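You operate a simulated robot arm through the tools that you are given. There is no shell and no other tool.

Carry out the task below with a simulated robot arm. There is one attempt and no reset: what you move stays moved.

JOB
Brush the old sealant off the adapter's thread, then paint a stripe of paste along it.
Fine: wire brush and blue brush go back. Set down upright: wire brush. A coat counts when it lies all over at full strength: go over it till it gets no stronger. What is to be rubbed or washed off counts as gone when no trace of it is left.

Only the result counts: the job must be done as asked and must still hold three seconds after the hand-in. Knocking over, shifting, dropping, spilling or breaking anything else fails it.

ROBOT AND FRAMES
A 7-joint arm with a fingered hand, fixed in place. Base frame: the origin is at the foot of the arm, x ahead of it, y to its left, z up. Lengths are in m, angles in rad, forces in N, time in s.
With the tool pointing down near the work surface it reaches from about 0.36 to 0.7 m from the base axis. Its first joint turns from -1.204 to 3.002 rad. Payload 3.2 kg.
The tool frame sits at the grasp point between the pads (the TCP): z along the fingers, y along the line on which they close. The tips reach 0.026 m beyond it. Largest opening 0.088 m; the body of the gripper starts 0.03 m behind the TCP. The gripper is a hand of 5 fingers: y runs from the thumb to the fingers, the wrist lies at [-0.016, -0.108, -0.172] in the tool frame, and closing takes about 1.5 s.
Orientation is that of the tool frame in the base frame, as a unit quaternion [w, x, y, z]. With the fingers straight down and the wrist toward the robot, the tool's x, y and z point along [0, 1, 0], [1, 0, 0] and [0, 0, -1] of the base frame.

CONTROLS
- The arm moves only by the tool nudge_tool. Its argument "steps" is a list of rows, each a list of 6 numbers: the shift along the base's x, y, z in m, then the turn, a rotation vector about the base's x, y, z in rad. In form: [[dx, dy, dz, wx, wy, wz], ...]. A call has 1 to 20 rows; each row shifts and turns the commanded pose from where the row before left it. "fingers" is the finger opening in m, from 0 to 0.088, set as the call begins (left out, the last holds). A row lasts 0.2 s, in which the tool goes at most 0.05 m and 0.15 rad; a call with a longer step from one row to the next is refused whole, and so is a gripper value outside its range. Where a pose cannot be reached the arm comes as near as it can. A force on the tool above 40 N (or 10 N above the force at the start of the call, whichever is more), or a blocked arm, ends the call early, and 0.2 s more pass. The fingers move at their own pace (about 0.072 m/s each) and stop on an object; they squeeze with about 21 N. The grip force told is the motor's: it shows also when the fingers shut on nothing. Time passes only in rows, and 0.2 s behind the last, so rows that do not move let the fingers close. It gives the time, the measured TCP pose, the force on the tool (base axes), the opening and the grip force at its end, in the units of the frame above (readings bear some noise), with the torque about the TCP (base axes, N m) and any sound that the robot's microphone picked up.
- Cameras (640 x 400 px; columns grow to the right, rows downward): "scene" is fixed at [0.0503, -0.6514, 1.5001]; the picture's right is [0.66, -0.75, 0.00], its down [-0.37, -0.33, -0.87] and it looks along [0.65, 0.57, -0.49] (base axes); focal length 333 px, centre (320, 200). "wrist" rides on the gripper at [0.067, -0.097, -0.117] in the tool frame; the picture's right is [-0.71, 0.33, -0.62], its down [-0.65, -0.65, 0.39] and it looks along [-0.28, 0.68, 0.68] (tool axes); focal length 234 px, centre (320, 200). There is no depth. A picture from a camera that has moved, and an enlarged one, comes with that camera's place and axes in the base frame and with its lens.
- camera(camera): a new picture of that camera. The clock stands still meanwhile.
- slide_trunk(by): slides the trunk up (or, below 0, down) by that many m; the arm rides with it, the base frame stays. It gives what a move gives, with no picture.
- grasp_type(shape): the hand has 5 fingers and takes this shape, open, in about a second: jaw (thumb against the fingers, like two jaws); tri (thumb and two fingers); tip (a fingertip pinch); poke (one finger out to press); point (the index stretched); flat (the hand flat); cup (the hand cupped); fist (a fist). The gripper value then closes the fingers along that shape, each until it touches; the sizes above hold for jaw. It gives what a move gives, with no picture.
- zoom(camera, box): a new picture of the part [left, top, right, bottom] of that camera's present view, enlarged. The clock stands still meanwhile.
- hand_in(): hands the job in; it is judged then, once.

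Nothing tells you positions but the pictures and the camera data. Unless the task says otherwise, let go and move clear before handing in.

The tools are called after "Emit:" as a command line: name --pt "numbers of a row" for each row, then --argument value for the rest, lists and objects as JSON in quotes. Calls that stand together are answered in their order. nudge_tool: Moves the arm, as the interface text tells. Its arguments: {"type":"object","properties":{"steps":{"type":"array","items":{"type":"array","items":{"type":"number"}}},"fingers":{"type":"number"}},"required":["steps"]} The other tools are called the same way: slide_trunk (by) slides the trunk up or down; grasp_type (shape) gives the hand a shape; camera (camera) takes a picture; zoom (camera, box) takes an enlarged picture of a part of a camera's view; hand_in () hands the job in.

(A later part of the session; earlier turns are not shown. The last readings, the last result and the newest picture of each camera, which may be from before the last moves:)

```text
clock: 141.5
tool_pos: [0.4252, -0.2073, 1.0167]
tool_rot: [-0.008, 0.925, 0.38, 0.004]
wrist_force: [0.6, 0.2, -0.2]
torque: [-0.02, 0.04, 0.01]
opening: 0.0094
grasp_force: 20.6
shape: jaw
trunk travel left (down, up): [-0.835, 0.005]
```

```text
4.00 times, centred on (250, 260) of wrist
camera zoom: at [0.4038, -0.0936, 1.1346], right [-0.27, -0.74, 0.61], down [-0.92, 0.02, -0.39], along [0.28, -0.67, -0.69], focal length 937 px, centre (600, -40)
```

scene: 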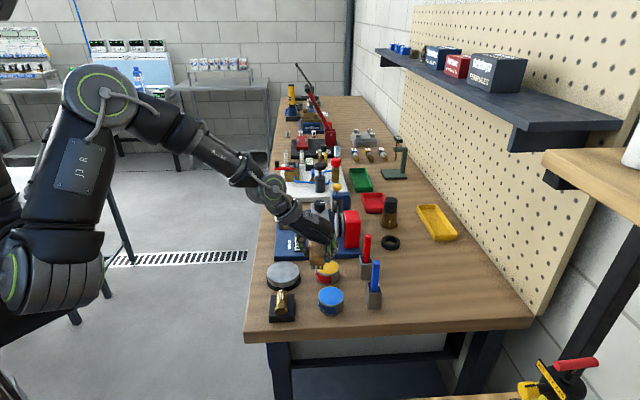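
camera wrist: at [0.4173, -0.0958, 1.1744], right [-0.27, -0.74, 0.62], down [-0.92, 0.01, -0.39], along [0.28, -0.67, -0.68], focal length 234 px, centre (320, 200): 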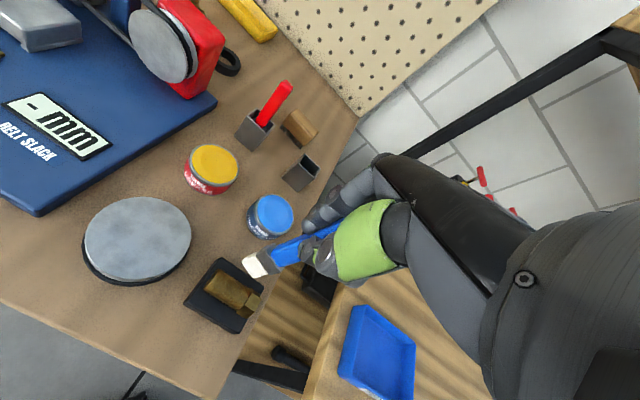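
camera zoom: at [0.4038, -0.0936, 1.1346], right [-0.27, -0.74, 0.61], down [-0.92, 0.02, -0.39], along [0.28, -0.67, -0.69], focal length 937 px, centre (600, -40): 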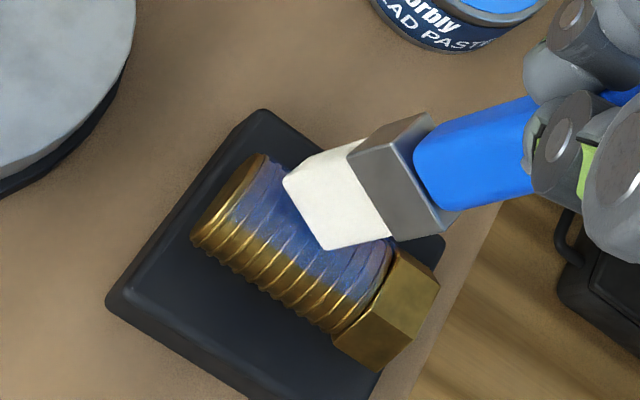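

It hovered just above contact that time. I'll lower a bit and stroke again.

Emit:
nudge_tool --pt "0 0 -0.0015 0 0 0" --pt "0.003 -0.003 0 0 0 0" --pt "-0.003 0.003 0 0 0 0" --pt "-0.003 0.003 0 0 0 0" --pt "0.003 -0.003 0 0 0 0" --pt "0.003 -0.003 0 0 0 0" --pt "-0.003 0.003 0 0 0 0" --pt "-0.003 0.003 0 0 0 0" --pt "0.003 -0.003 0 0 0 0" --pt "0.003 -0.003 0 0 0 0" --pt "-0.003 0.003 0 0 0 0" --pt "-0.003 0.003 0 0 0 0" --pt "0.003 -0.003 0 0 0 0"

Emit:
nudge_tool --pt "0 0 0.003 0 0 0" --pt "0.013 0.008 0.016 0 0 0" --pt "0.013 0.009 0.017 0 0 0"

Emit:
zoom --camera "scene" --box '[276, 285, 292, 307]'

Emit:
zoom --camera "wrist" --box '[190, 240, 290, 320]'

```text
clock: 144.3
tool_pos: [0.4248, -0.2065, 1.0156]
tool_rot: [-0.007, 0.925, 0.38, 0.004]
wrist_force: [0.7, -1.1, 3.8]
torque: [-0.02, 0.03, -0.01]
opening: 0.0092
grasp_force: 21.5
shape: jaw
trunk travel left (down, up): [-0.835, 0.005]
```

```text
clock: 145.1
tool_pos: [0.4488, -0.193, 1.0508]
tool_rot: [0.0, 0.925, 0.38, -0.002]
wrist_force: [0.3, 0.1, -0.4]
torque: [0.01, 0.03, -0.01]
opening: 0.0093
grasp_force: 21.1
shape: jaw
trunk travel left (down, up): [-0.835, 0.005]
```

```text
16.00 times, centred on (284, 296) of scene
camera zoom: at [0.0503, -0.6514, 1.5001], right [0.66, -0.75, 0.0], down [-0.37, -0.33, -0.87], along [0.65, 0.57, -0.49], focal length 5332 px, centre (896, -1336)
```

zoom: 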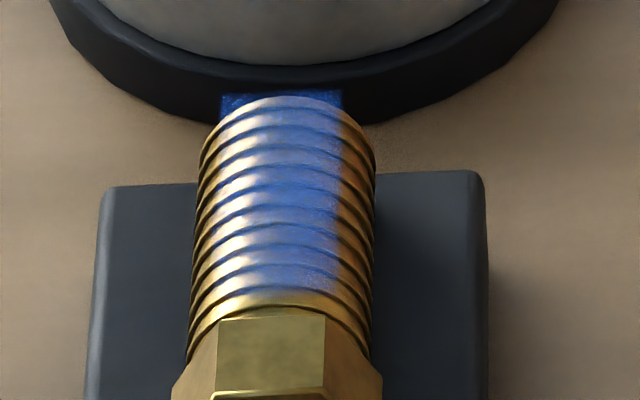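

```text
5.00 times, centred on (240, 280) of wrist
camera zoom: at [0.4285, -0.0766, 1.1665], right [-0.27, -0.73, 0.63], down [-0.92, 0.01, -0.39], along [0.28, -0.68, -0.68], focal length 1171 px, centre (720, -200)
```

zoom: 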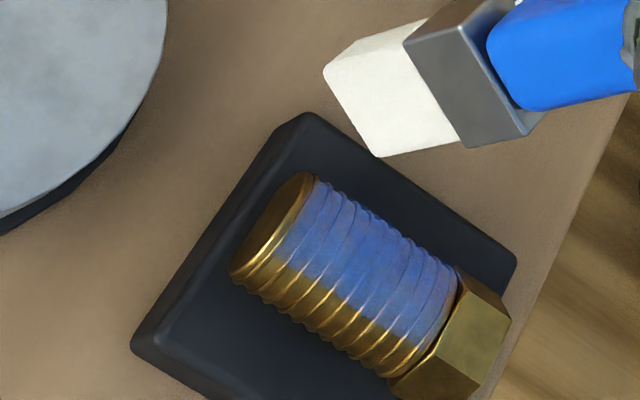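

It's stronger again; light-force strokes work best. I'll repeat, with more strokes per session.

Emit:
nudge_tool --pt "-0.013 -0.009 -0.012 0 0 0" --pt "-0.012 -0.0065 -0.012 0 0 0" --pt "0 0 0 0 0 0"

Emit:
zoom --camera "scene" --box '[262, 265, 307, 325]'

```text
clock: 145.9
tool_pos: [0.4263, -0.2072, 1.0269]
tool_rot: [-0.005, 0.926, 0.379, 0.005]
wrist_force: [-0.3, 0.0, -0.5]
torque: [0.01, 0.0, 0.01]
opening: 0.0089
grasp_force: 20.7
shape: jaw
trunk travel left (down, up): [-0.835, 0.005]
```

```text
6.67 times, centred on (284, 295) of scene
camera zoom: at [0.0503, -0.6514, 1.5001], right [0.66, -0.75, 0.0], down [-0.37, -0.33, -0.87], along [0.65, 0.57, -0.49], focal length 2222 px, centre (557, -433)
```

zoom: 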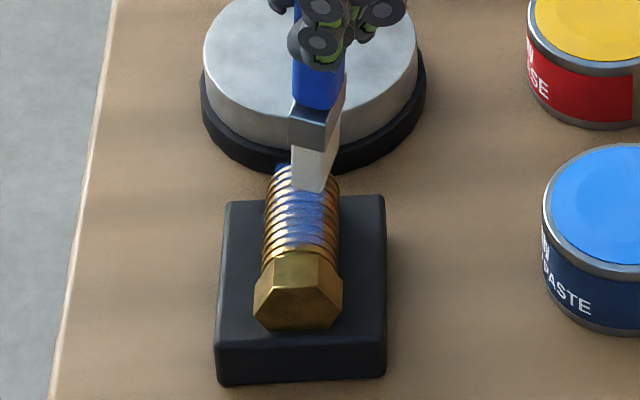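

The opening has crept down to 0.0089, so I'll check the grip on the handle.

Emit:
zoom --camera "wrist" --box '[220, 150, 420, 310]'

Emit:
zoom --camera "scene" --box '[260, 215, 320, 300]'

```text
2.50 times, centred on (320, 230) of wrist
camera zoom: at [0.4038, -0.0933, 1.1445], right [-0.27, -0.74, 0.61], down [-0.92, 0.02, -0.39], along [0.28, -0.67, -0.69], focal length 585 px, centre (320, 125)
```

zoom: 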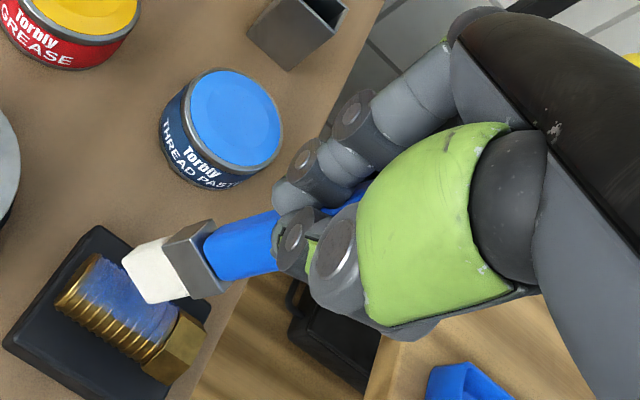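

```text
4.71 times, centred on (290, 258) of scene
camera zoom: at [0.0503, -0.6514, 1.5001], right [0.66, -0.75, 0.0], down [-0.37, -0.33, -0.87], along [0.65, 0.57, -0.49], focal length 1568 px, centre (461, -71)
```

zoom: 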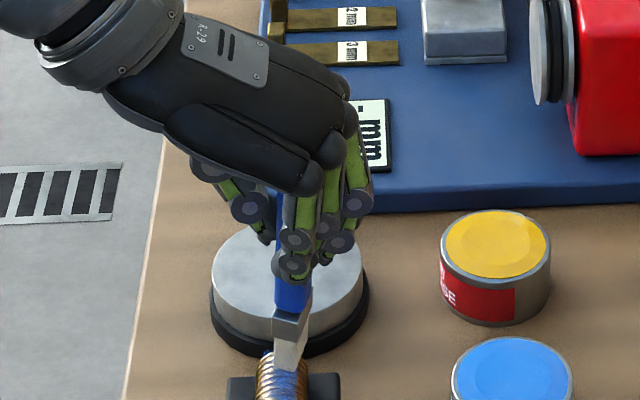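

The grip is still sound. I'll continue with light strokes at the middle.

Emit:
nudge_tool --pt "-0.001 0.001 -0.005 0 0 0" --pt "0 0 -0.004 0 0 0" --pt "0 0 -0.002 0 0 0" --pt "0 0 -0.0007 0 0 0"

Emit:
nudge_tool --pt "0.003 -0.003 0 0 0 0" --pt "-0.003 0.003 0 0 0 0" --pt "-0.003 0.003 0 0 0 0" --pt "0.003 -0.003 0 0 0 0" --pt "0.003 -0.003 0 0 0 0" --pt "-0.003 0.003 0 0 0 0" --pt "-0.003 0.003 0 0 0 0" --pt "0.003 -0.003 0 0 0 0" --pt "0.003 -0.003 0 0 0 0" --pt "-0.003 0.003 0 0 0 0" --pt "-0.003 0.003 0 0 0 0" --pt "0.003 -0.003 0 0 0 0"

Emit:
zoom --camera "scene" --box '[262, 265, 307, 325]'

```text
clock: 146.9
tool_pos: [0.4243, -0.2056, 1.017]
tool_rot: [-0.006, 0.926, 0.378, 0.006]
wrist_force: [-0.4, 0.4, -0.7]
torque: [0.0, 0.01, 0.03]
opening: 0.0094
grasp_force: 20.9
shape: jaw
trunk travel left (down, up): [-0.835, 0.005]
```

```text
clock: 149.5
tool_pos: [0.425, -0.2042, 1.016]
tool_rot: [-0.007, 0.925, 0.381, 0.004]
wrist_force: [0.3, 0.1, 4.5]
torque: [-0.06, -0.08, -0.01]
opening: 0.0091
grasp_force: 20.9
shape: jaw
trunk travel left (down, up): [-0.835, 0.005]
```

```text
6.67 times, centred on (284, 295) of scene
camera zoom: at [0.0503, -0.6514, 1.5001], right [0.66, -0.75, 0.0], down [-0.37, -0.33, -0.87], along [0.65, 0.57, -0.49], focal length 2222 px, centre (557, -433)
```

zoom: 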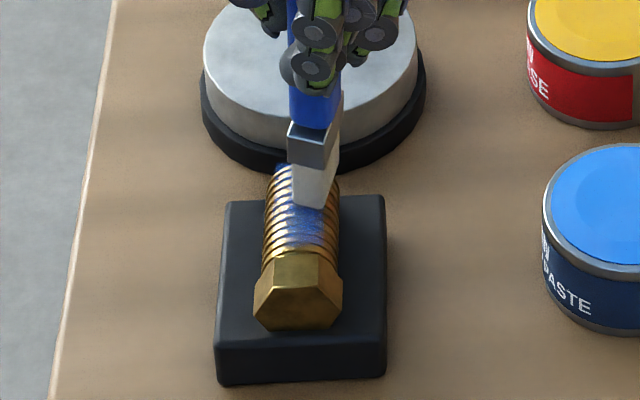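

Stripe keeps improving. I'll move a few mm toward the hex and continue stroking.

Emit:
nudge_tool --pt "-0.003 -0.003 0.001 0 0 0" --pt "-0.002 -0.002 -0.001 0 0 0" --pt "0.003 -0.003 0 0 0 0" --pt "-0.003 0.003 0 0 0 0" --pt "-0.003 0.003 0 0 0 0" --pt "0.003 -0.003 0 0 0 0" --pt "0.003 -0.003 0 0 0 0" --pt "-0.003 0.003 0 0 0 0" --pt "-0.003 0.003 0 0 0 0" --pt "0.003 -0.003 0 0 0 0" --pt "0.003 -0.003 0 0 0 0" --pt "-0.003 0.003 0 0 0 0" --pt "-0.003 0.003 0 0 0 0" --pt "0.003 -0.003 0 0 0 0"

Emit:
nudge_tool --pt "0 0 0.003 0 0 0" --pt "0.013 0.008 0.016 0 0 0" --pt "0.015 0.009 0.017 0 0 0"

Emit:
zoom --camera "scene" --box '[276, 285, 292, 307]'

Emit:
zoom --camera "wrist" --box '[190, 240, 290, 320]'

```text
clock: 152.5
tool_pos: [0.4187, -0.2104, 1.0162]
tool_rot: [-0.007, 0.925, 0.38, 0.004]
wrist_force: [-0.2, -2.0, 3.4]
torque: [-0.07, -0.02, 0.01]
opening: 0.0093
grasp_force: 21.7
shape: jaw
trunk travel left (down, up): [-0.835, 0.005]
```

```text
clock: 153.3
tool_pos: [0.4481, -0.1953, 1.0525]
tool_rot: [0.001, 0.925, 0.38, -0.002]
wrist_force: [0.1, 0.2, -0.5]
torque: [-0.01, 0.02, -0.01]
opening: 0.0089
grasp_force: 21.1
shape: jaw
trunk travel left (down, up): [-0.835, 0.005]
```

```text
16.00 times, centred on (284, 296) of scene
camera zoom: at [0.0503, -0.6514, 1.5001], right [0.66, -0.75, 0.0], down [-0.37, -0.33, -0.87], along [0.65, 0.57, -0.49], focal length 5332 px, centre (896, -1336)
```

zoom: 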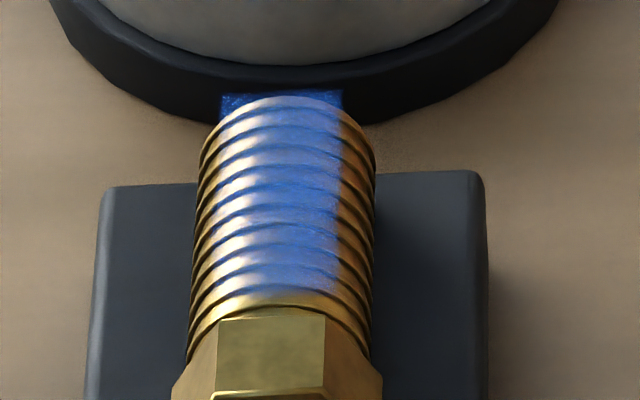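

```text
5.00 times, centred on (240, 280) of wrist
camera zoom: at [0.4269, -0.0791, 1.1675], right [-0.27, -0.73, 0.63], down [-0.92, 0.01, -0.39], along [0.28, -0.68, -0.68], focal length 1171 px, centre (720, -200)
```

zoom: 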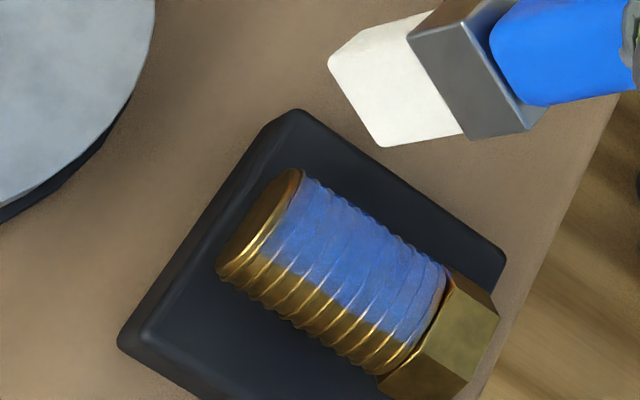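

It's much stronger now. I'll continue with another full pass: far, middle, then hex side.

Emit:
nudge_tool --pt "-0.01 -0.004 -0.012 0 0 0" --pt "-0.009 -0.004 -0.013 0 0 0" --pt "0 0 -0.006 0 0 0" --pt "0 0 0 0 0 0"

Emit:
zoom --camera "scene" --box '[262, 265, 307, 325]'

```text
clock: 154.3
tool_pos: [0.4287, -0.201, 1.0225]
tool_rot: [-0.006, 0.926, 0.378, 0.006]
wrist_force: [0.4, 0.1, -0.5]
torque: [0.02, -0.01, 0.04]
opening: 0.0087
grasp_force: 20.6
shape: jaw
trunk travel left (down, up): [-0.835, 0.005]
```

```text
6.67 times, centred on (284, 295) of scene
camera zoom: at [0.0503, -0.6514, 1.5001], right [0.66, -0.75, 0.0], down [-0.37, -0.33, -0.87], along [0.65, 0.57, -0.49], focal length 2222 px, centre (557, -433)
```

zoom: 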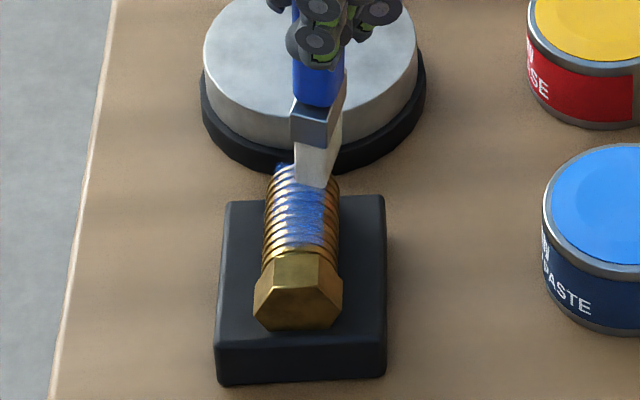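

Emit:
nudge_tool --pt "-0.0014 0.0014 -0.004 0 0 0" --pt "0 0 -0.002 0 0 0" --pt "0 0 -0.0008 0 0 0" --pt "0.003 -0.003 0 0 0 0" --pt "-0.003 0.003 0 0 0 0" --pt "-0.003 0.003 0 0 0 0" --pt "0.003 -0.003 0 0 0 0" --pt "0.003 -0.003 0 0 0 0" --pt "-0.003 0.003 0 0 0 0" --pt "-0.003 0.003 0 0 0 0" --pt "0.003 -0.003 0 0 0 0"

Emit:
nudge_tool --pt "-0.003 -0.003 0.0005 0 0 0" --pt "0.003 -0.003 -0.0005 0 0 0" --pt "-0.003 0.003 0 0 0 0" --pt "-0.003 0.003 0 0 0 0" --pt "0.003 -0.003 0 0 0 0" --pt "0.003 -0.003 0 0 0 0" --pt "-0.003 0.003 0 0 0 0" --pt "-0.003 0.003 0 0 0 0" --pt "0.003 -0.003 0 0 0 0"

Emit:
nudge_tool --pt "-0.004 -0.004 0.0005 0 0 0" --pt "0.003 -0.003 -0.0005 0 0 0" --pt "-0.003 0.003 0 0 0 0" --pt "-0.003 0.003 0 0 0 0" --pt "0.003 -0.003 0 0 0 0" --pt "0.003 -0.003 0 0 0 0" --pt "-0.003 0.003 0 0 0 0" --pt "-0.003 0.003 0 0 0 0" --pt "0.003 -0.003 0 0 0 0"

Emit:
zoom --camera "scene" --box '[262, 265, 307, 325]'

```text
clock: 156.7
tool_pos: [0.4254, -0.1997, 1.0163]
tool_rot: [-0.007, 0.925, 0.38, 0.006]
wrist_force: [-0.5, -0.9, 10.6]
torque: [-0.11, -0.03, -0.04]
opening: 0.009
grasp_force: 20.7
shape: jaw
trunk travel left (down, up): [-0.835, 0.005]
```

```text
clock: 158.7
tool_pos: [0.4227, -0.2027, 1.0146]
tool_rot: [-0.007, 0.925, 0.38, 0.005]
wrist_force: [-0.8, -0.7, 15.4]
torque: [-0.1, -0.09, -0.02]
opening: 0.009
grasp_force: 21.2
shape: jaw
trunk travel left (down, up): [-0.835, 0.005]
```

```text
clock: 160.7
tool_pos: [0.4193, -0.2059, 1.0145]
tool_rot: [-0.006, 0.925, 0.38, 0.005]
wrist_force: [0.0, 0.0, 6.9]
torque: [0.1, -0.12, 0.0]
opening: 0.0085
grasp_force: 21.1
shape: jaw
trunk travel left (down, up): [-0.835, 0.005]
```

```text
6.67 times, centred on (284, 295) of scene
camera zoom: at [0.0503, -0.6514, 1.5001], right [0.66, -0.75, 0.0], down [-0.37, -0.33, -0.87], along [0.65, 0.57, -0.49], focal length 2222 px, centre (557, -433)
```

zoom: 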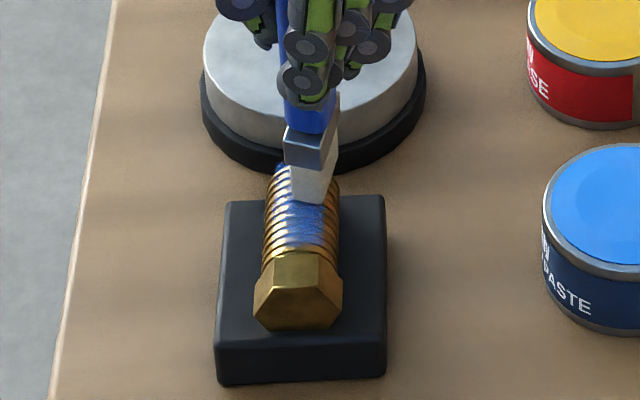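

Emit:
nudge_tool --pt "0 0 0.003 0 0 0" --pt "0.014 0.006 0.018 0 0 0" --pt "0.015 0.006 0.017 0 0 0"

Emit:
zoom --camera "scene" --box '[276, 285, 292, 307]'

Emit:
zoom --camera "wrist" --box '[190, 240, 290, 320]'

Emit:
zoom --camera "scene" --box '[260, 215, 340, 320]'

```text
clock: 161.5
tool_pos: [0.4471, -0.197, 1.0531]
tool_rot: [0.001, 0.925, 0.38, -0.002]
wrist_force: [-0.4, 0.1, 0.2]
torque: [-0.03, 0.05, 0.0]
opening: 0.0089
grasp_force: 21.9
shape: jaw
trunk travel left (down, up): [-0.835, 0.005]
```

```text
16.00 times, centred on (284, 296) of scene
camera zoom: at [0.0503, -0.6514, 1.5001], right [0.66, -0.75, 0.0], down [-0.37, -0.33, -0.87], along [0.65, 0.57, -0.49], focal length 5332 px, centre (896, -1336)
```

zoom: 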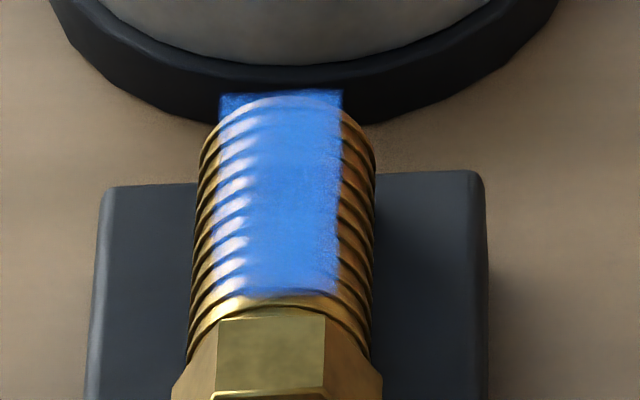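

```text
5.00 times, centred on (240, 280) of wrist
camera zoom: at [0.4269, -0.0812, 1.1683], right [-0.27, -0.73, 0.63], down [-0.92, 0.01, -0.39], along [0.28, -0.68, -0.68], focal length 1171 px, centre (720, -200)
```

zoom: 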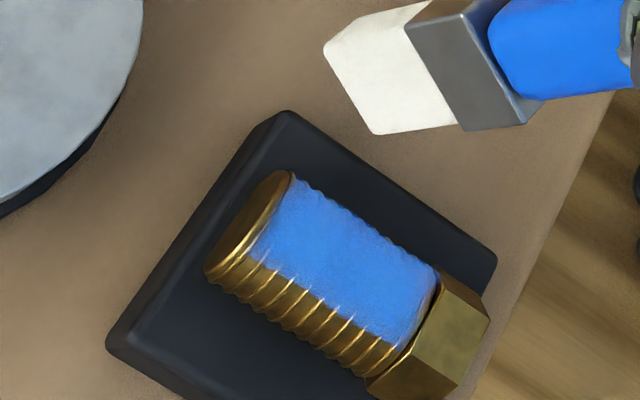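

```text
3.81 times, centred on (300, 268) of scene
camera zoom: at [0.0503, -0.6514, 1.5001], right [0.66, -0.75, 0.0], down [-0.37, -0.33, -0.87], along [0.65, 0.57, -0.49], focal length 1270 px, centre (396, -57)
```

zoom: 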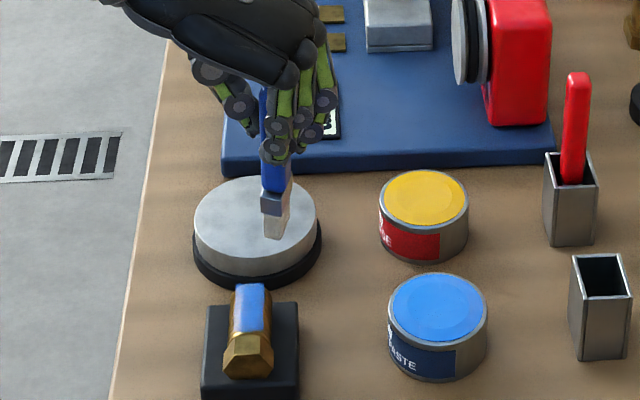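

The stripe is now almost solid blue. One more session to saturate it; I'll also drift back along the thread so the brush straightens in the grip.

Emit:
nudge_tool --pt "-0.015 -0.003 -0.012 0 0 0" --pt "-0.014 -0.003 -0.013 0 0 0" --pt "0 0 -0.005 0 0 0" --pt "0 0 0 0 0 0"

Emit:
zoom --camera "scene" --box '[262, 265, 307, 325]'

```text
clock: 162.5
tool_pos: [0.4204, -0.2019, 1.0234]
tool_rot: [-0.006, 0.925, 0.379, 0.005]
wrist_force: [0.2, 0.0, -0.6]
torque: [0.0, -0.02, -0.02]
opening: 0.0085
grasp_force: 21.2
shape: jaw
trunk travel left (down, up): [-0.835, 0.005]
```

```text
6.67 times, centred on (284, 295) of scene
camera zoom: at [0.0503, -0.6514, 1.5001], right [0.66, -0.75, 0.0], down [-0.37, -0.33, -0.87], along [0.65, 0.57, -0.49], focal length 2222 px, centre (557, -433)
```

zoom: 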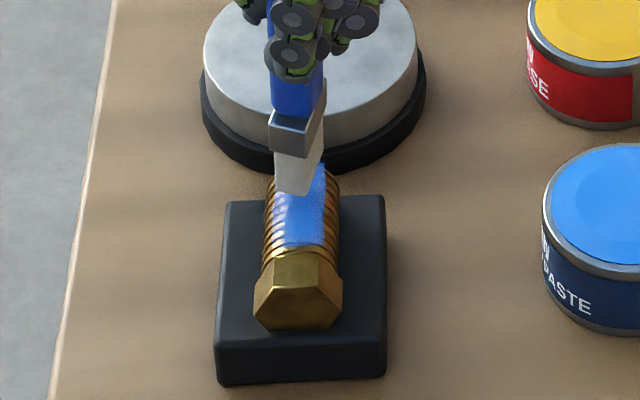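

Emit:
nudge_tool --pt "0.0026 -0.0026 -0.004 0 0 0" --pt "0 0 -0.0025 0 0 0" --pt "0 0 -0.0007 0 0 0" --pt "0.003 -0.003 0 0 0 0" --pt "-0.003 0.003 0 0 0 0" --pt "-0.003 0.003 0 0 0 0" --pt "0.003 -0.003 0 0 0 0" --pt "0.0035 -0.0025 0 0 0 0" --pt "-0.0025 0.0035 0 0 0 0" --pt "-0.0025 0.0035 0 0 0 0" --pt "0.0035 -0.0025 0 0 0 0" --pt "0.0035 -0.0025 0 0 0 0" --pt "-0.0025 0.0035 0 0 0 0" --pt "-0.0025 0.0035 0 0 0 0" --pt "0.0035 -0.0025 0 0 0 0"

Emit:
zoom --camera "scene" --box '[262, 265, 307, 325]'

```text
clock: 165.7
tool_pos: [0.4269, -0.1993, 1.0168]
tool_rot: [-0.009, 0.925, 0.38, 0.004]
wrist_force: [0.4, -0.8, 2.9]
torque: [-0.15, 0.02, 0.01]
opening: 0.0086
grasp_force: 21.2
shape: jaw
trunk travel left (down, up): [-0.835, 0.005]
```

```text
6.67 times, centred on (284, 295) of scene
camera zoom: at [0.0503, -0.6514, 1.5001], right [0.66, -0.75, 0.0], down [-0.37, -0.33, -0.87], along [0.65, 0.57, -0.49], focal length 2222 px, centre (557, -433)
```

zoom: 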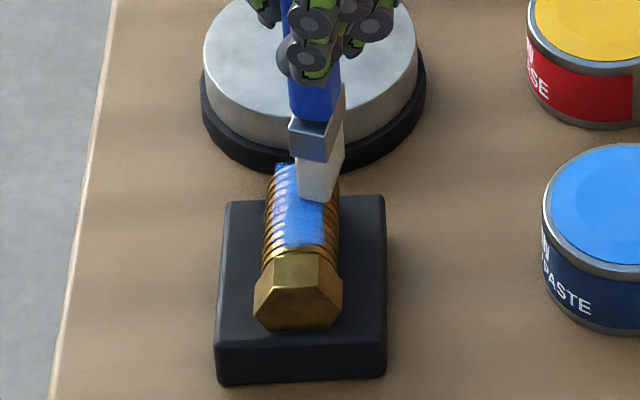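

Emit:
nudge_tool --pt "-0.002 0.002 -0.0005 0 0 0" --pt "0.003 -0.003 -0.0005 0 0 0" --pt "-0.003 0.003 0 0 0 0" --pt "-0.003 0.003 0 0 0 0" --pt "0.003 -0.003 0 0 0 0" --pt "0.003 -0.003 0 0 0 0" --pt "-0.003 0.003 0 0 0 0" --pt "-0.003 0.003 0 0 0 0" --pt "0.003 -0.003 0 0 0 0" --pt "0.003 -0.003 0 0 0 0" --pt "-0.003 0.003 0 0 0 0" --pt "-0.003 0.003 0 0 0 0" --pt "0.003 -0.003 0 0 0 0"

Emit:
nudge_tool --pt "0 0 0.003 0 0 0" --pt "0.012 0.003 0.018 0 0 0" --pt "0.013 0.003 0.017 0 0 0"

Emit:
zoom --camera "scene" --box '[276, 285, 292, 307]'

Emit:
zoom --camera "wrist" --box '[190, 240, 290, 320]'

```text
clock: 168.5
tool_pos: [0.4226, -0.1968, 1.0154]
tool_rot: [-0.007, 0.925, 0.379, 0.005]
wrist_force: [-0.7, -0.9, 11.5]
torque: [-0.13, -0.04, -0.03]
opening: 0.0091
grasp_force: 21.6
shape: jaw
trunk travel left (down, up): [-0.835, 0.005]
```

```text
clock: 169.3
tool_pos: [0.4483, -0.1957, 1.0511]
tool_rot: [0.0, 0.925, 0.381, -0.002]
wrist_force: [0.7, -0.3, 0.4]
torque: [0.02, 0.02, 0.03]
opening: 0.0087
grasp_force: 20.9
shape: jaw
trunk travel left (down, up): [-0.835, 0.005]
```

```text
16.00 times, centred on (284, 296) of scene
camera zoom: at [0.0503, -0.6514, 1.5001], right [0.66, -0.75, 0.0], down [-0.37, -0.33, -0.87], along [0.65, 0.57, -0.49], focal length 5332 px, centre (896, -1336)
```

zoom: 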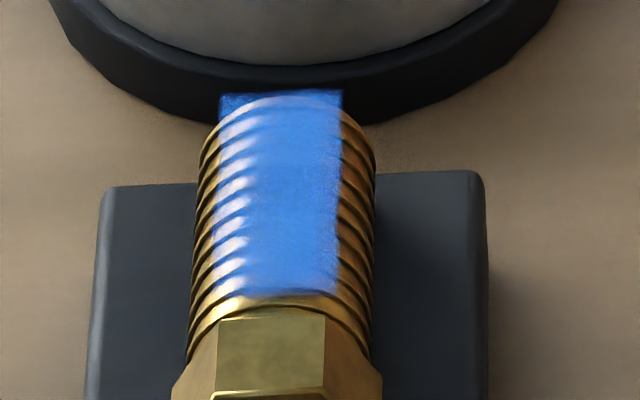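

```text
5.00 times, centred on (240, 280) of wrist
camera zoom: at [0.4271, -0.0794, 1.1664], right [-0.27, -0.73, 0.63], down [-0.92, 0.01, -0.39], along [0.28, -0.68, -0.68], focal length 1171 px, centre (720, -200)
```

zoom: 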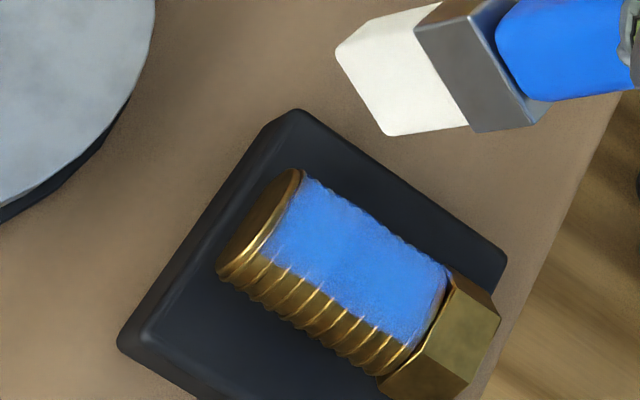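

The strength looks the same as in the last session, so it's saturating. To rule out an empty brush, I'll re-dip once more and do a final pass, including near the hex end.

Emit:
nudge_tool --pt "0.018 -0.021 0 0 0 0" --pt "0.018 -0.022 0 0 0 0" --pt "0.018 -0.022 0 0 0 0" --pt "0.014 -0.021 0 0 0 0" --pt "0 0 -0.02 0 0 0" --pt "0 0 -0.008 0 0 0"

Emit:
zoom --camera "scene" --box '[300, 230, 360, 320]'

Emit:
zoom --camera "wrist" --box '[190, 210, 330, 320]'

```text
clock: 170.7
tool_pos: [0.5164, -0.2798, 1.0227]
tool_rot: [0.0, 0.925, 0.38, -0.001]
wrist_force: [-0.7, 0.3, -0.1]
torque: [0.01, -0.01, 0.01]
opening: 0.0088
grasp_force: 20.9
shape: jaw
trunk travel left (down, up): [-0.835, 0.005]
```

```text
4.44 times, centred on (330, 275) of scene
camera zoom: at [0.0503, -0.6514, 1.5001], right [0.66, -0.75, 0.0], down [-0.37, -0.33, -0.87], along [0.65, 0.57, -0.49], focal length 1481 px, centre (276, -133)
```

zoom: 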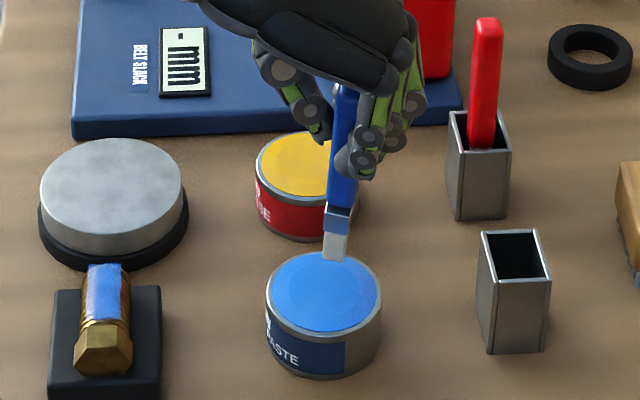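

```text
3.64 times, centred on (260, 265) of wrist
camera zoom: at [0.4955, -0.1644, 1.1378], right [-0.27, -0.73, 0.62], down [-0.92, 0.01, -0.39], along [0.28, -0.68, -0.68], focal length 852 px, centre (538, -36)
```

zoom: 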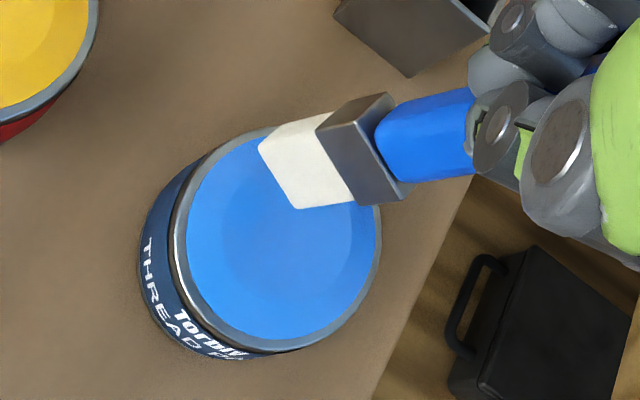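

The tip would land close to the tin's far rim. I'll shift 8 mm toward the near side before lowering.

Emit:
nudge_tool --pt "-0.0056 -0.0057 0 0 0 0" --pt "0 0 -0.008 0 0 0" --pt "0 0 -0.005 0 0 0" --pt "0 0 -0.002 0 0 0" --pt "0 0 -0.0015 0 0 0"

Emit:
zoom --camera "scene" --box '[310, 250, 350, 310]'

```text
clock: 171.9
tool_pos: [0.5114, -0.2853, 1.0061]
tool_rot: [0.0, 0.925, 0.38, -0.001]
wrist_force: [0.1, 0.2, -0.5]
torque: [0.01, 0.0, 0.01]
opening: 0.0088
grasp_force: 20.5
shape: jaw
trunk travel left (down, up): [-0.835, 0.005]
```

```text
6.67 times, centred on (330, 280) of scene
camera zoom: at [0.0503, -0.6514, 1.5001], right [0.66, -0.75, 0.0], down [-0.37, -0.33, -0.87], along [0.65, 0.57, -0.49], focal length 2222 px, centre (253, -333)
```

zoom: 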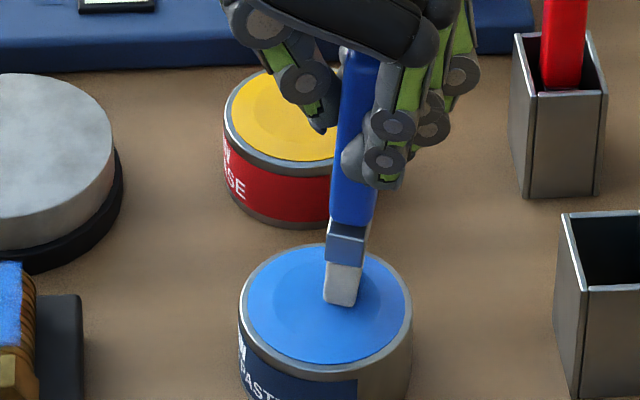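

Emit:
nudge_tool --pt "0 0 -0.0012 0 0 0"

Emit:
nudge_tool --pt "0 0 -0.0012 0 0 0" --pt "0.002 -0.002 0 0 0 0" --pt "-0.002 0.002 0 0 0 0" --pt "-0.002 0.002 0 0 0 0" --pt "0.002 -0.002 0 0 0 0"

```text
clock: 172.3
tool_pos: [0.5117, -0.2863, 1.006]
tool_rot: [0.0, 0.925, 0.38, 0.0]
wrist_force: [-0.9, 0.2, -0.6]
torque: [-0.02, -0.03, 0.0]
opening: 0.0085
grasp_force: 20.8
shape: jaw
trunk travel left (down, up): [-0.835, 0.005]
```

```text
clock: 173.5
tool_pos: [0.5107, -0.2858, 1.0065]
tool_rot: [0.001, 0.925, 0.38, 0.0]
wrist_force: [0.3, 0.1, 4.2]
torque: [-0.01, -0.03, 0.02]
opening: 0.0085
grasp_force: 21.0
shape: jaw
trunk travel left (down, up): [-0.835, 0.005]
```

Reloaded with light contact. Now the final pass: first near the hex end.

Emit:
nudge_tool --pt "0 0 0.015 0 0 0" --pt "0 0 0.022 0 0 0" --pt "-0.025 0.0185 0 0 0 0" --pt "-0.025 0.0185 0 0 0 0" --pt "-0.025 0.0185 -0.007 0 0 0" --pt "-0.015 0.0115 -0.01 0 0 0" --pt "-0.009 0.0055 -0.002 0 0 0" --pt "0 0 0 0 0 0"

Emit:
zoom --camera "scene" --box '[262, 265, 307, 325]'

```text
clock: 175.3
tool_pos: [0.4112, -0.2126, 1.0219]
tool_rot: [-0.006, 0.925, 0.379, 0.001]
wrist_force: [0.0, 0.2, -0.2]
torque: [0.0, -0.01, 0.01]
opening: 0.0085
grasp_force: 20.4
shape: jaw
trunk travel left (down, up): [-0.835, 0.005]
```

```text
6.67 times, centred on (284, 295) of scene
camera zoom: at [0.0503, -0.6514, 1.5001], right [0.66, -0.75, 0.0], down [-0.37, -0.33, -0.87], along [0.65, 0.57, -0.49], focal length 2222 px, centre (557, -433)
```

zoom: 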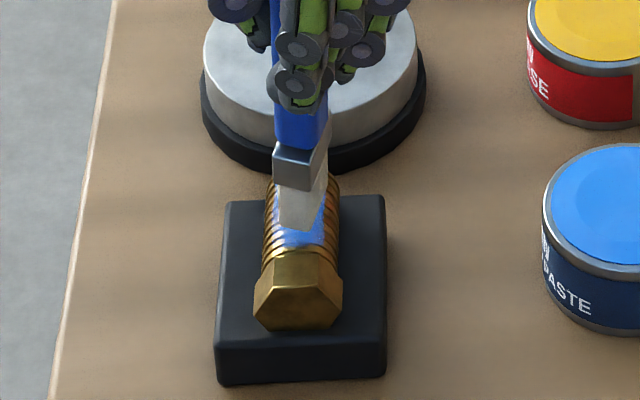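

Emit:
nudge_tool --pt "0.001 -0.001 -0.003 0 0 0" --pt "0 0 -0.002 0 0 0" --pt "0 0 -0.001 0 0 0"

Emit:
nudge_tool --pt "0 0 -0.0008 0 0 0" --pt "0.003 -0.003 0 0 0 0" --pt "-0.003 0.003 0 0 0 0" --pt "-0.003 0.003 0 0 0 0" --pt "0.003 -0.003 0 0 0 0" --pt "0.003 -0.003 0 0 0 0" --pt "-0.003 0.003 0 0 0 0" --pt "-0.003 0.003 0 0 0 0" --pt "0.003 -0.003 0 0 0 0" --pt "0.003 -0.003 0 0 0 0" --pt "-0.003 0.003 0 0 0 0" --pt "-0.003 0.003 0 0 0 0" --pt "0.003 -0.003 0 0 0 0"

Emit:
zoom --camera "scene" --box '[262, 265, 307, 325]'

```text
clock: 176.1
tool_pos: [0.4142, -0.2123, 1.0183]
tool_rot: [-0.005, 0.926, 0.379, 0.005]
wrist_force: [0.7, 0.1, -0.3]
torque: [0.03, 0.0, 0.02]
opening: 0.0087
grasp_force: 21.3
shape: jaw
trunk travel left (down, up): [-0.835, 0.005]
```

```text
clock: 178.9
tool_pos: [0.4138, -0.2105, 1.017]
tool_rot: [-0.006, 0.924, 0.381, 0.004]
wrist_force: [0.6, -0.1, -0.1]
torque: [-0.02, 0.01, 0.01]
opening: 0.009
grasp_force: 20.9
shape: jaw
trunk travel left (down, up): [-0.835, 0.005]
```

```text
6.67 times, centred on (284, 295) of scene
camera zoom: at [0.0503, -0.6514, 1.5001], right [0.66, -0.75, 0.0], down [-0.37, -0.33, -0.87], along [0.65, 0.57, -0.49], focal length 2222 px, centre (557, -433)
```

zoom: 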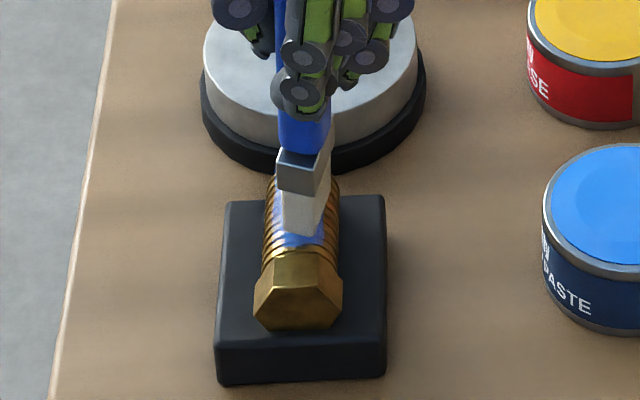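

Not quite touching. I'll lower a touch more and stroke.

Emit:
nudge_tool --pt "0 0 -0.0012 0 0 0"

Emit:
nudge_tool --pt "0 0 -0.0006 0 0 0" --pt "0.003 -0.003 0 0 0 0" --pt "-0.003 0.003 0 0 0 0" --pt "-0.003 0.003 0 0 0 0" --pt "0.003 -0.003 0 0 0 0" --pt "0.003 -0.003 0 0 0 0" --pt "-0.003 0.003 0 0 0 0" --pt "-0.003 0.003 0 0 0 0" --pt "0.003 -0.003 0 0 0 0" --pt "0.003 -0.003 0 0 0 0" --pt "-0.003 0.003 0 0 0 0" --pt "-0.003 0.003 0 0 0 0" --pt "0.003 -0.003 0 0 0 0"

Emit:
zoom --camera "scene" --box '[262, 265, 307, 325]'

```text
clock: 179.3
tool_pos: [0.4145, -0.2121, 1.0169]
tool_rot: [-0.006, 0.925, 0.379, 0.006]
wrist_force: [-0.5, -0.3, -0.3]
torque: [-0.02, 0.0, 0.01]
opening: 0.0085
grasp_force: 21.4
shape: jaw
trunk travel left (down, up): [-0.835, 0.005]
```

```text
clock: 182.1
tool_pos: [0.4132, -0.2109, 1.0151]
tool_rot: [-0.006, 0.925, 0.38, 0.005]
wrist_force: [-0.2, -0.6, 5.8]
torque: [-0.08, -0.05, -0.02]
opening: 0.0088
grasp_force: 21.0
shape: jaw
trunk travel left (down, up): [-0.835, 0.005]
```

```text
6.67 times, centred on (284, 295) of scene
camera zoom: at [0.0503, -0.6514, 1.5001], right [0.66, -0.75, 0.0], down [-0.37, -0.33, -0.87], along [0.65, 0.57, -0.49], focal length 2222 px, centre (557, -433)
```

zoom: 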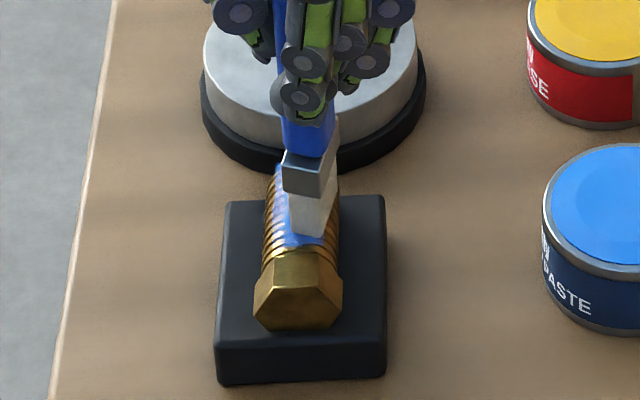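

Now the same a centimetre further along toward the far end.

Emit:
nudge_tool --pt "0 0 0.004 0 0 0" --pt "0.0085 0.0085 0 0 0 0" --pt "-0.001 0.001 -0.003 0 0 0" --pt "0 0 -0.0008 0 0 0"

Emit:
nudge_tool --pt "0.003 -0.003 0 0 0 0" --pt "-0.003 0.003 0 0 0 0" --pt "-0.003 0.003 0 0 0 0" --pt "0.003 -0.003 0 0 0 0" --pt "0.003 -0.003 0 0 0 0" --pt "-0.003 0.003 0 0 0 0" --pt "-0.003 0.003 0 0 0 0" --pt "0.003 -0.003 0 0 0 0" --pt "0.003 -0.003 0 0 0 0" --pt "-0.003 0.003 0 0 0 0" --pt "-0.003 0.003 0 0 0 0" --pt "0.003 -0.003 0 0 0 0"

Emit:
zoom --camera "scene" --box '[262, 265, 307, 325]'

```text
clock: 183.1
tool_pos: [0.4203, -0.2024, 1.0149]
tool_rot: [-0.007, 0.925, 0.379, 0.005]
wrist_force: [0.0, 0.0, 5.5]
torque: [-0.12, 0.02, 0.03]
opening: 0.0086
grasp_force: 21.0
shape: jaw
trunk travel left (down, up): [-0.835, 0.005]
```

```text
clock: 185.7
tool_pos: [0.4203, -0.1998, 1.0151]
tool_rot: [-0.007, 0.925, 0.38, 0.004]
wrist_force: [0.5, -0.4, 2.1]
torque: [0.0, -0.08, -0.02]
opening: 0.0084
grasp_force: 21.3
shape: jaw
trunk travel left (down, up): [-0.835, 0.005]
```

```text
6.67 times, centred on (284, 295) of scene
camera zoom: at [0.0503, -0.6514, 1.5001], right [0.66, -0.75, 0.0], down [-0.37, -0.33, -0.87], along [0.65, 0.57, -0.49], focal length 2222 px, centre (557, -433)
```

zoom: 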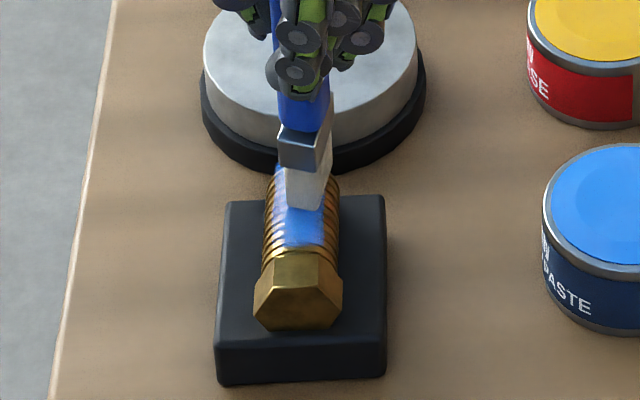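

Lift and compare once more.

Emit:
nudge_tool --pt "0 0 0.003 0 0 0" --pt "0.014 0.004 0.018 0 0 0" --pt "0.015 0.004 0.017 0 0 0"

Emit:
zoom --camera "scene" --box '[276, 285, 292, 307]'

Emit:
zoom --camera "wrist" --box '[190, 240, 290, 320]'

```text
clock: 186.5
tool_pos: [0.4488, -0.1952, 1.0536]
tool_rot: [0.0, 0.925, 0.38, -0.001]
wrist_force: [-0.1, -0.7, -0.3]
torque: [0.05, 0.03, 0.0]
opening: 0.0087
grasp_force: 21.4
shape: jaw
trunk travel left (down, up): [-0.835, 0.005]
```

```text
16.00 times, centred on (284, 296) of scene
camera zoom: at [0.0503, -0.6514, 1.5001], right [0.66, -0.75, 0.0], down [-0.37, -0.33, -0.87], along [0.65, 0.57, -0.49], focal length 5332 px, centre (896, -1336)
```

zoom: 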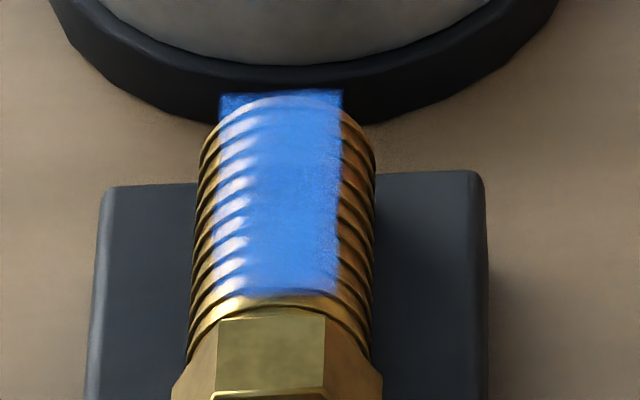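

```text
5.00 times, centred on (240, 280) of wrist
camera zoom: at [0.4275, -0.0799, 1.1685], right [-0.27, -0.73, 0.63], down [-0.92, 0.01, -0.39], along [0.28, -0.68, -0.68], focal length 1171 px, centre (720, -200)
```

zoom: 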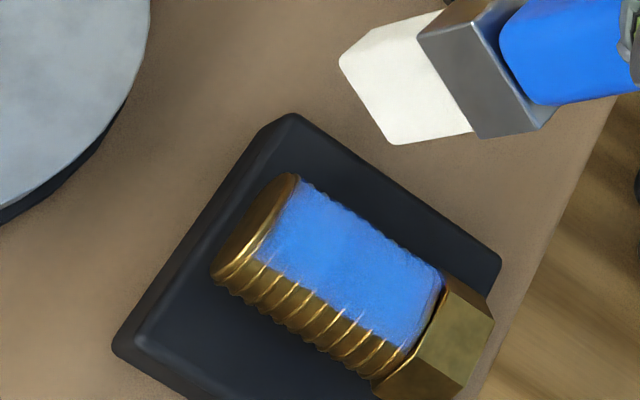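

The stripe looks identical to before the last pass, so it's at full strength. Now I'll carry the blue brush back to above its holder at about (0.587, -0.352).

Emit:
nudge_tool --pt "0.02 -0.022 0.025 0 0 0" --pt "0.024 -0.027 0.02 0 0 0" --pt "0.024 -0.027 0.015 0 0 0" --pt "0.024 -0.027 0.006 0 0 0" --pt "0.024 -0.027 0 0 0 0" --pt "0.0222 -0.0258 0 0 0 0" --pt "0 0 0 0 0 0"

Emit:
zoom --camera "scene" --box '[340, 180, 420, 310]'

Emit:
zoom --camera "wrist" --box '[180, 190, 360, 330]'

```text
clock: 188.1
tool_pos: [0.586, -0.3507, 1.1213]
tool_rot: [0.0, 0.925, 0.38, -0.002]
wrist_force: [0.1, 0.4, -0.3]
torque: [0.04, -0.02, -0.06]
opening: 0.0084
grasp_force: 21.1
shape: jaw
trunk travel left (down, up): [-0.835, 0.005]
```

```text
3.08 times, centred on (380, 245) of scene
camera zoom: at [0.0503, -0.6514, 1.5001], right [0.66, -0.75, 0.0], down [-0.37, -0.33, -0.87], along [0.65, 0.57, -0.49], focal length 1025 px, centre (135, 62)
```

zoom: 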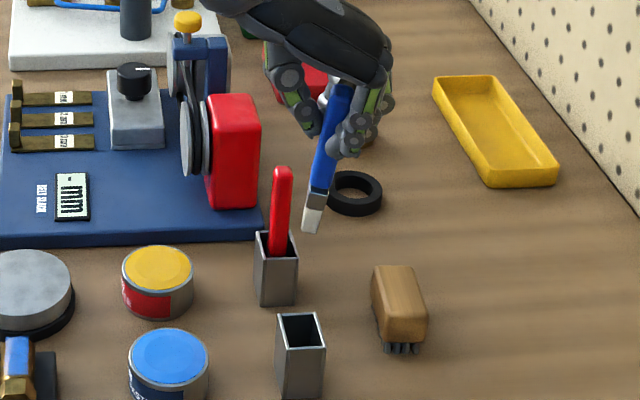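

```text
2.86 times, centred on (270, 260) of wrist
camera zoom: at [0.5653, -0.2351, 1.2364], right [-0.27, -0.73, 0.63], down [-0.92, 0.01, -0.39], along [0.28, -0.68, -0.68], focal length 669 px, centre (463, 29)
```

zoom: 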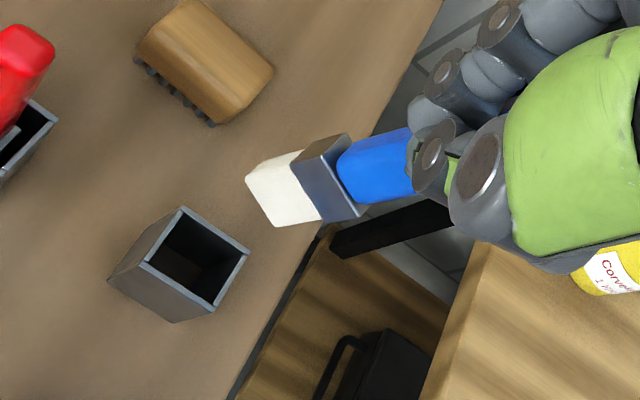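

I'll zoom in on the brush from both cameras to measure its tilt before inserting it.

Emit:
zoom --camera "scene" --box '[370, 200, 400, 262]'

Emit:
zoom --camera "wrist" --box '[255, 225, 345, 285]'

Emit:
zoom --camera "wrist" --box '[205, 250, 275, 310]'

Emit:
zoom --camera "scene" --box '[360, 275, 390, 315]'

```text
6.45 times, centred on (385, 231) of scene
camera zoom: at [0.0503, -0.6514, 1.5001], right [0.66, -0.75, 0.0], down [-0.37, -0.33, -0.87], along [0.65, 0.57, -0.49], focal length 2150 px, centre (-99, 0)
```

zoom: 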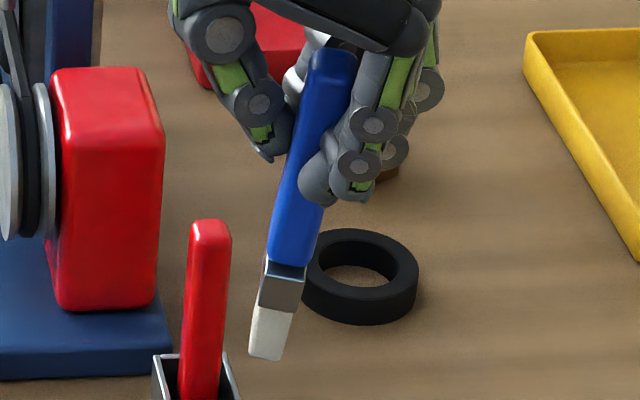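

```text
6.67 times, centred on (300, 255) of wrist
camera zoom: at [0.5653, -0.2351, 1.2364], right [-0.27, -0.73, 0.63], down [-0.92, 0.01, -0.39], along [0.28, -0.68, -0.68], focal length 1561 px, centre (453, -167)
```

zoom: 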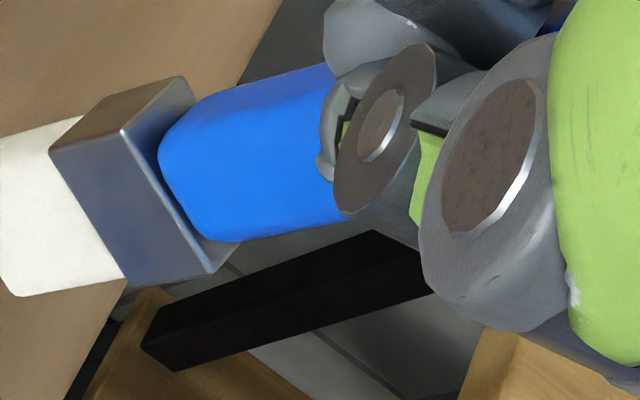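

```text
6.67 times, centred on (240, 280) of wrist
camera zoom: at [0.5653, -0.2351, 1.2364], right [-0.27, -0.73, 0.63], down [-0.92, 0.01, -0.39], along [0.28, -0.68, -0.68], focal length 1561 px, centre (853, -333)
```

zoom: 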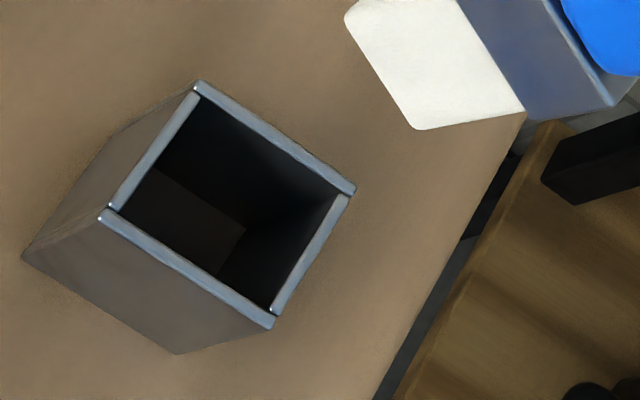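

```text
10.00 times, centred on (375, 295) of scene
camera zoom: at [0.0503, -0.6514, 1.5001], right [0.66, -0.75, 0.0], down [-0.37, -0.33, -0.87], along [0.65, 0.57, -0.49], focal length 3333 px, centre (-230, -750)
```

zoom: 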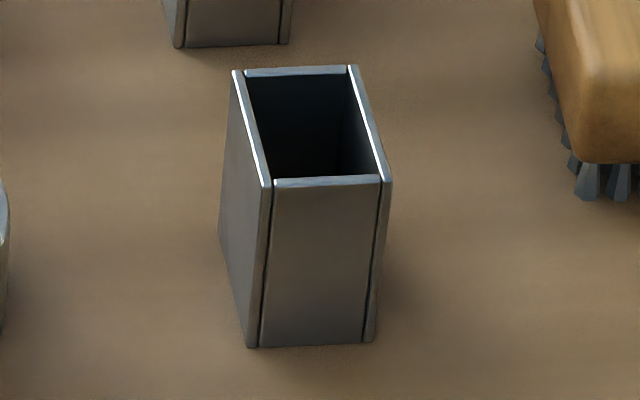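

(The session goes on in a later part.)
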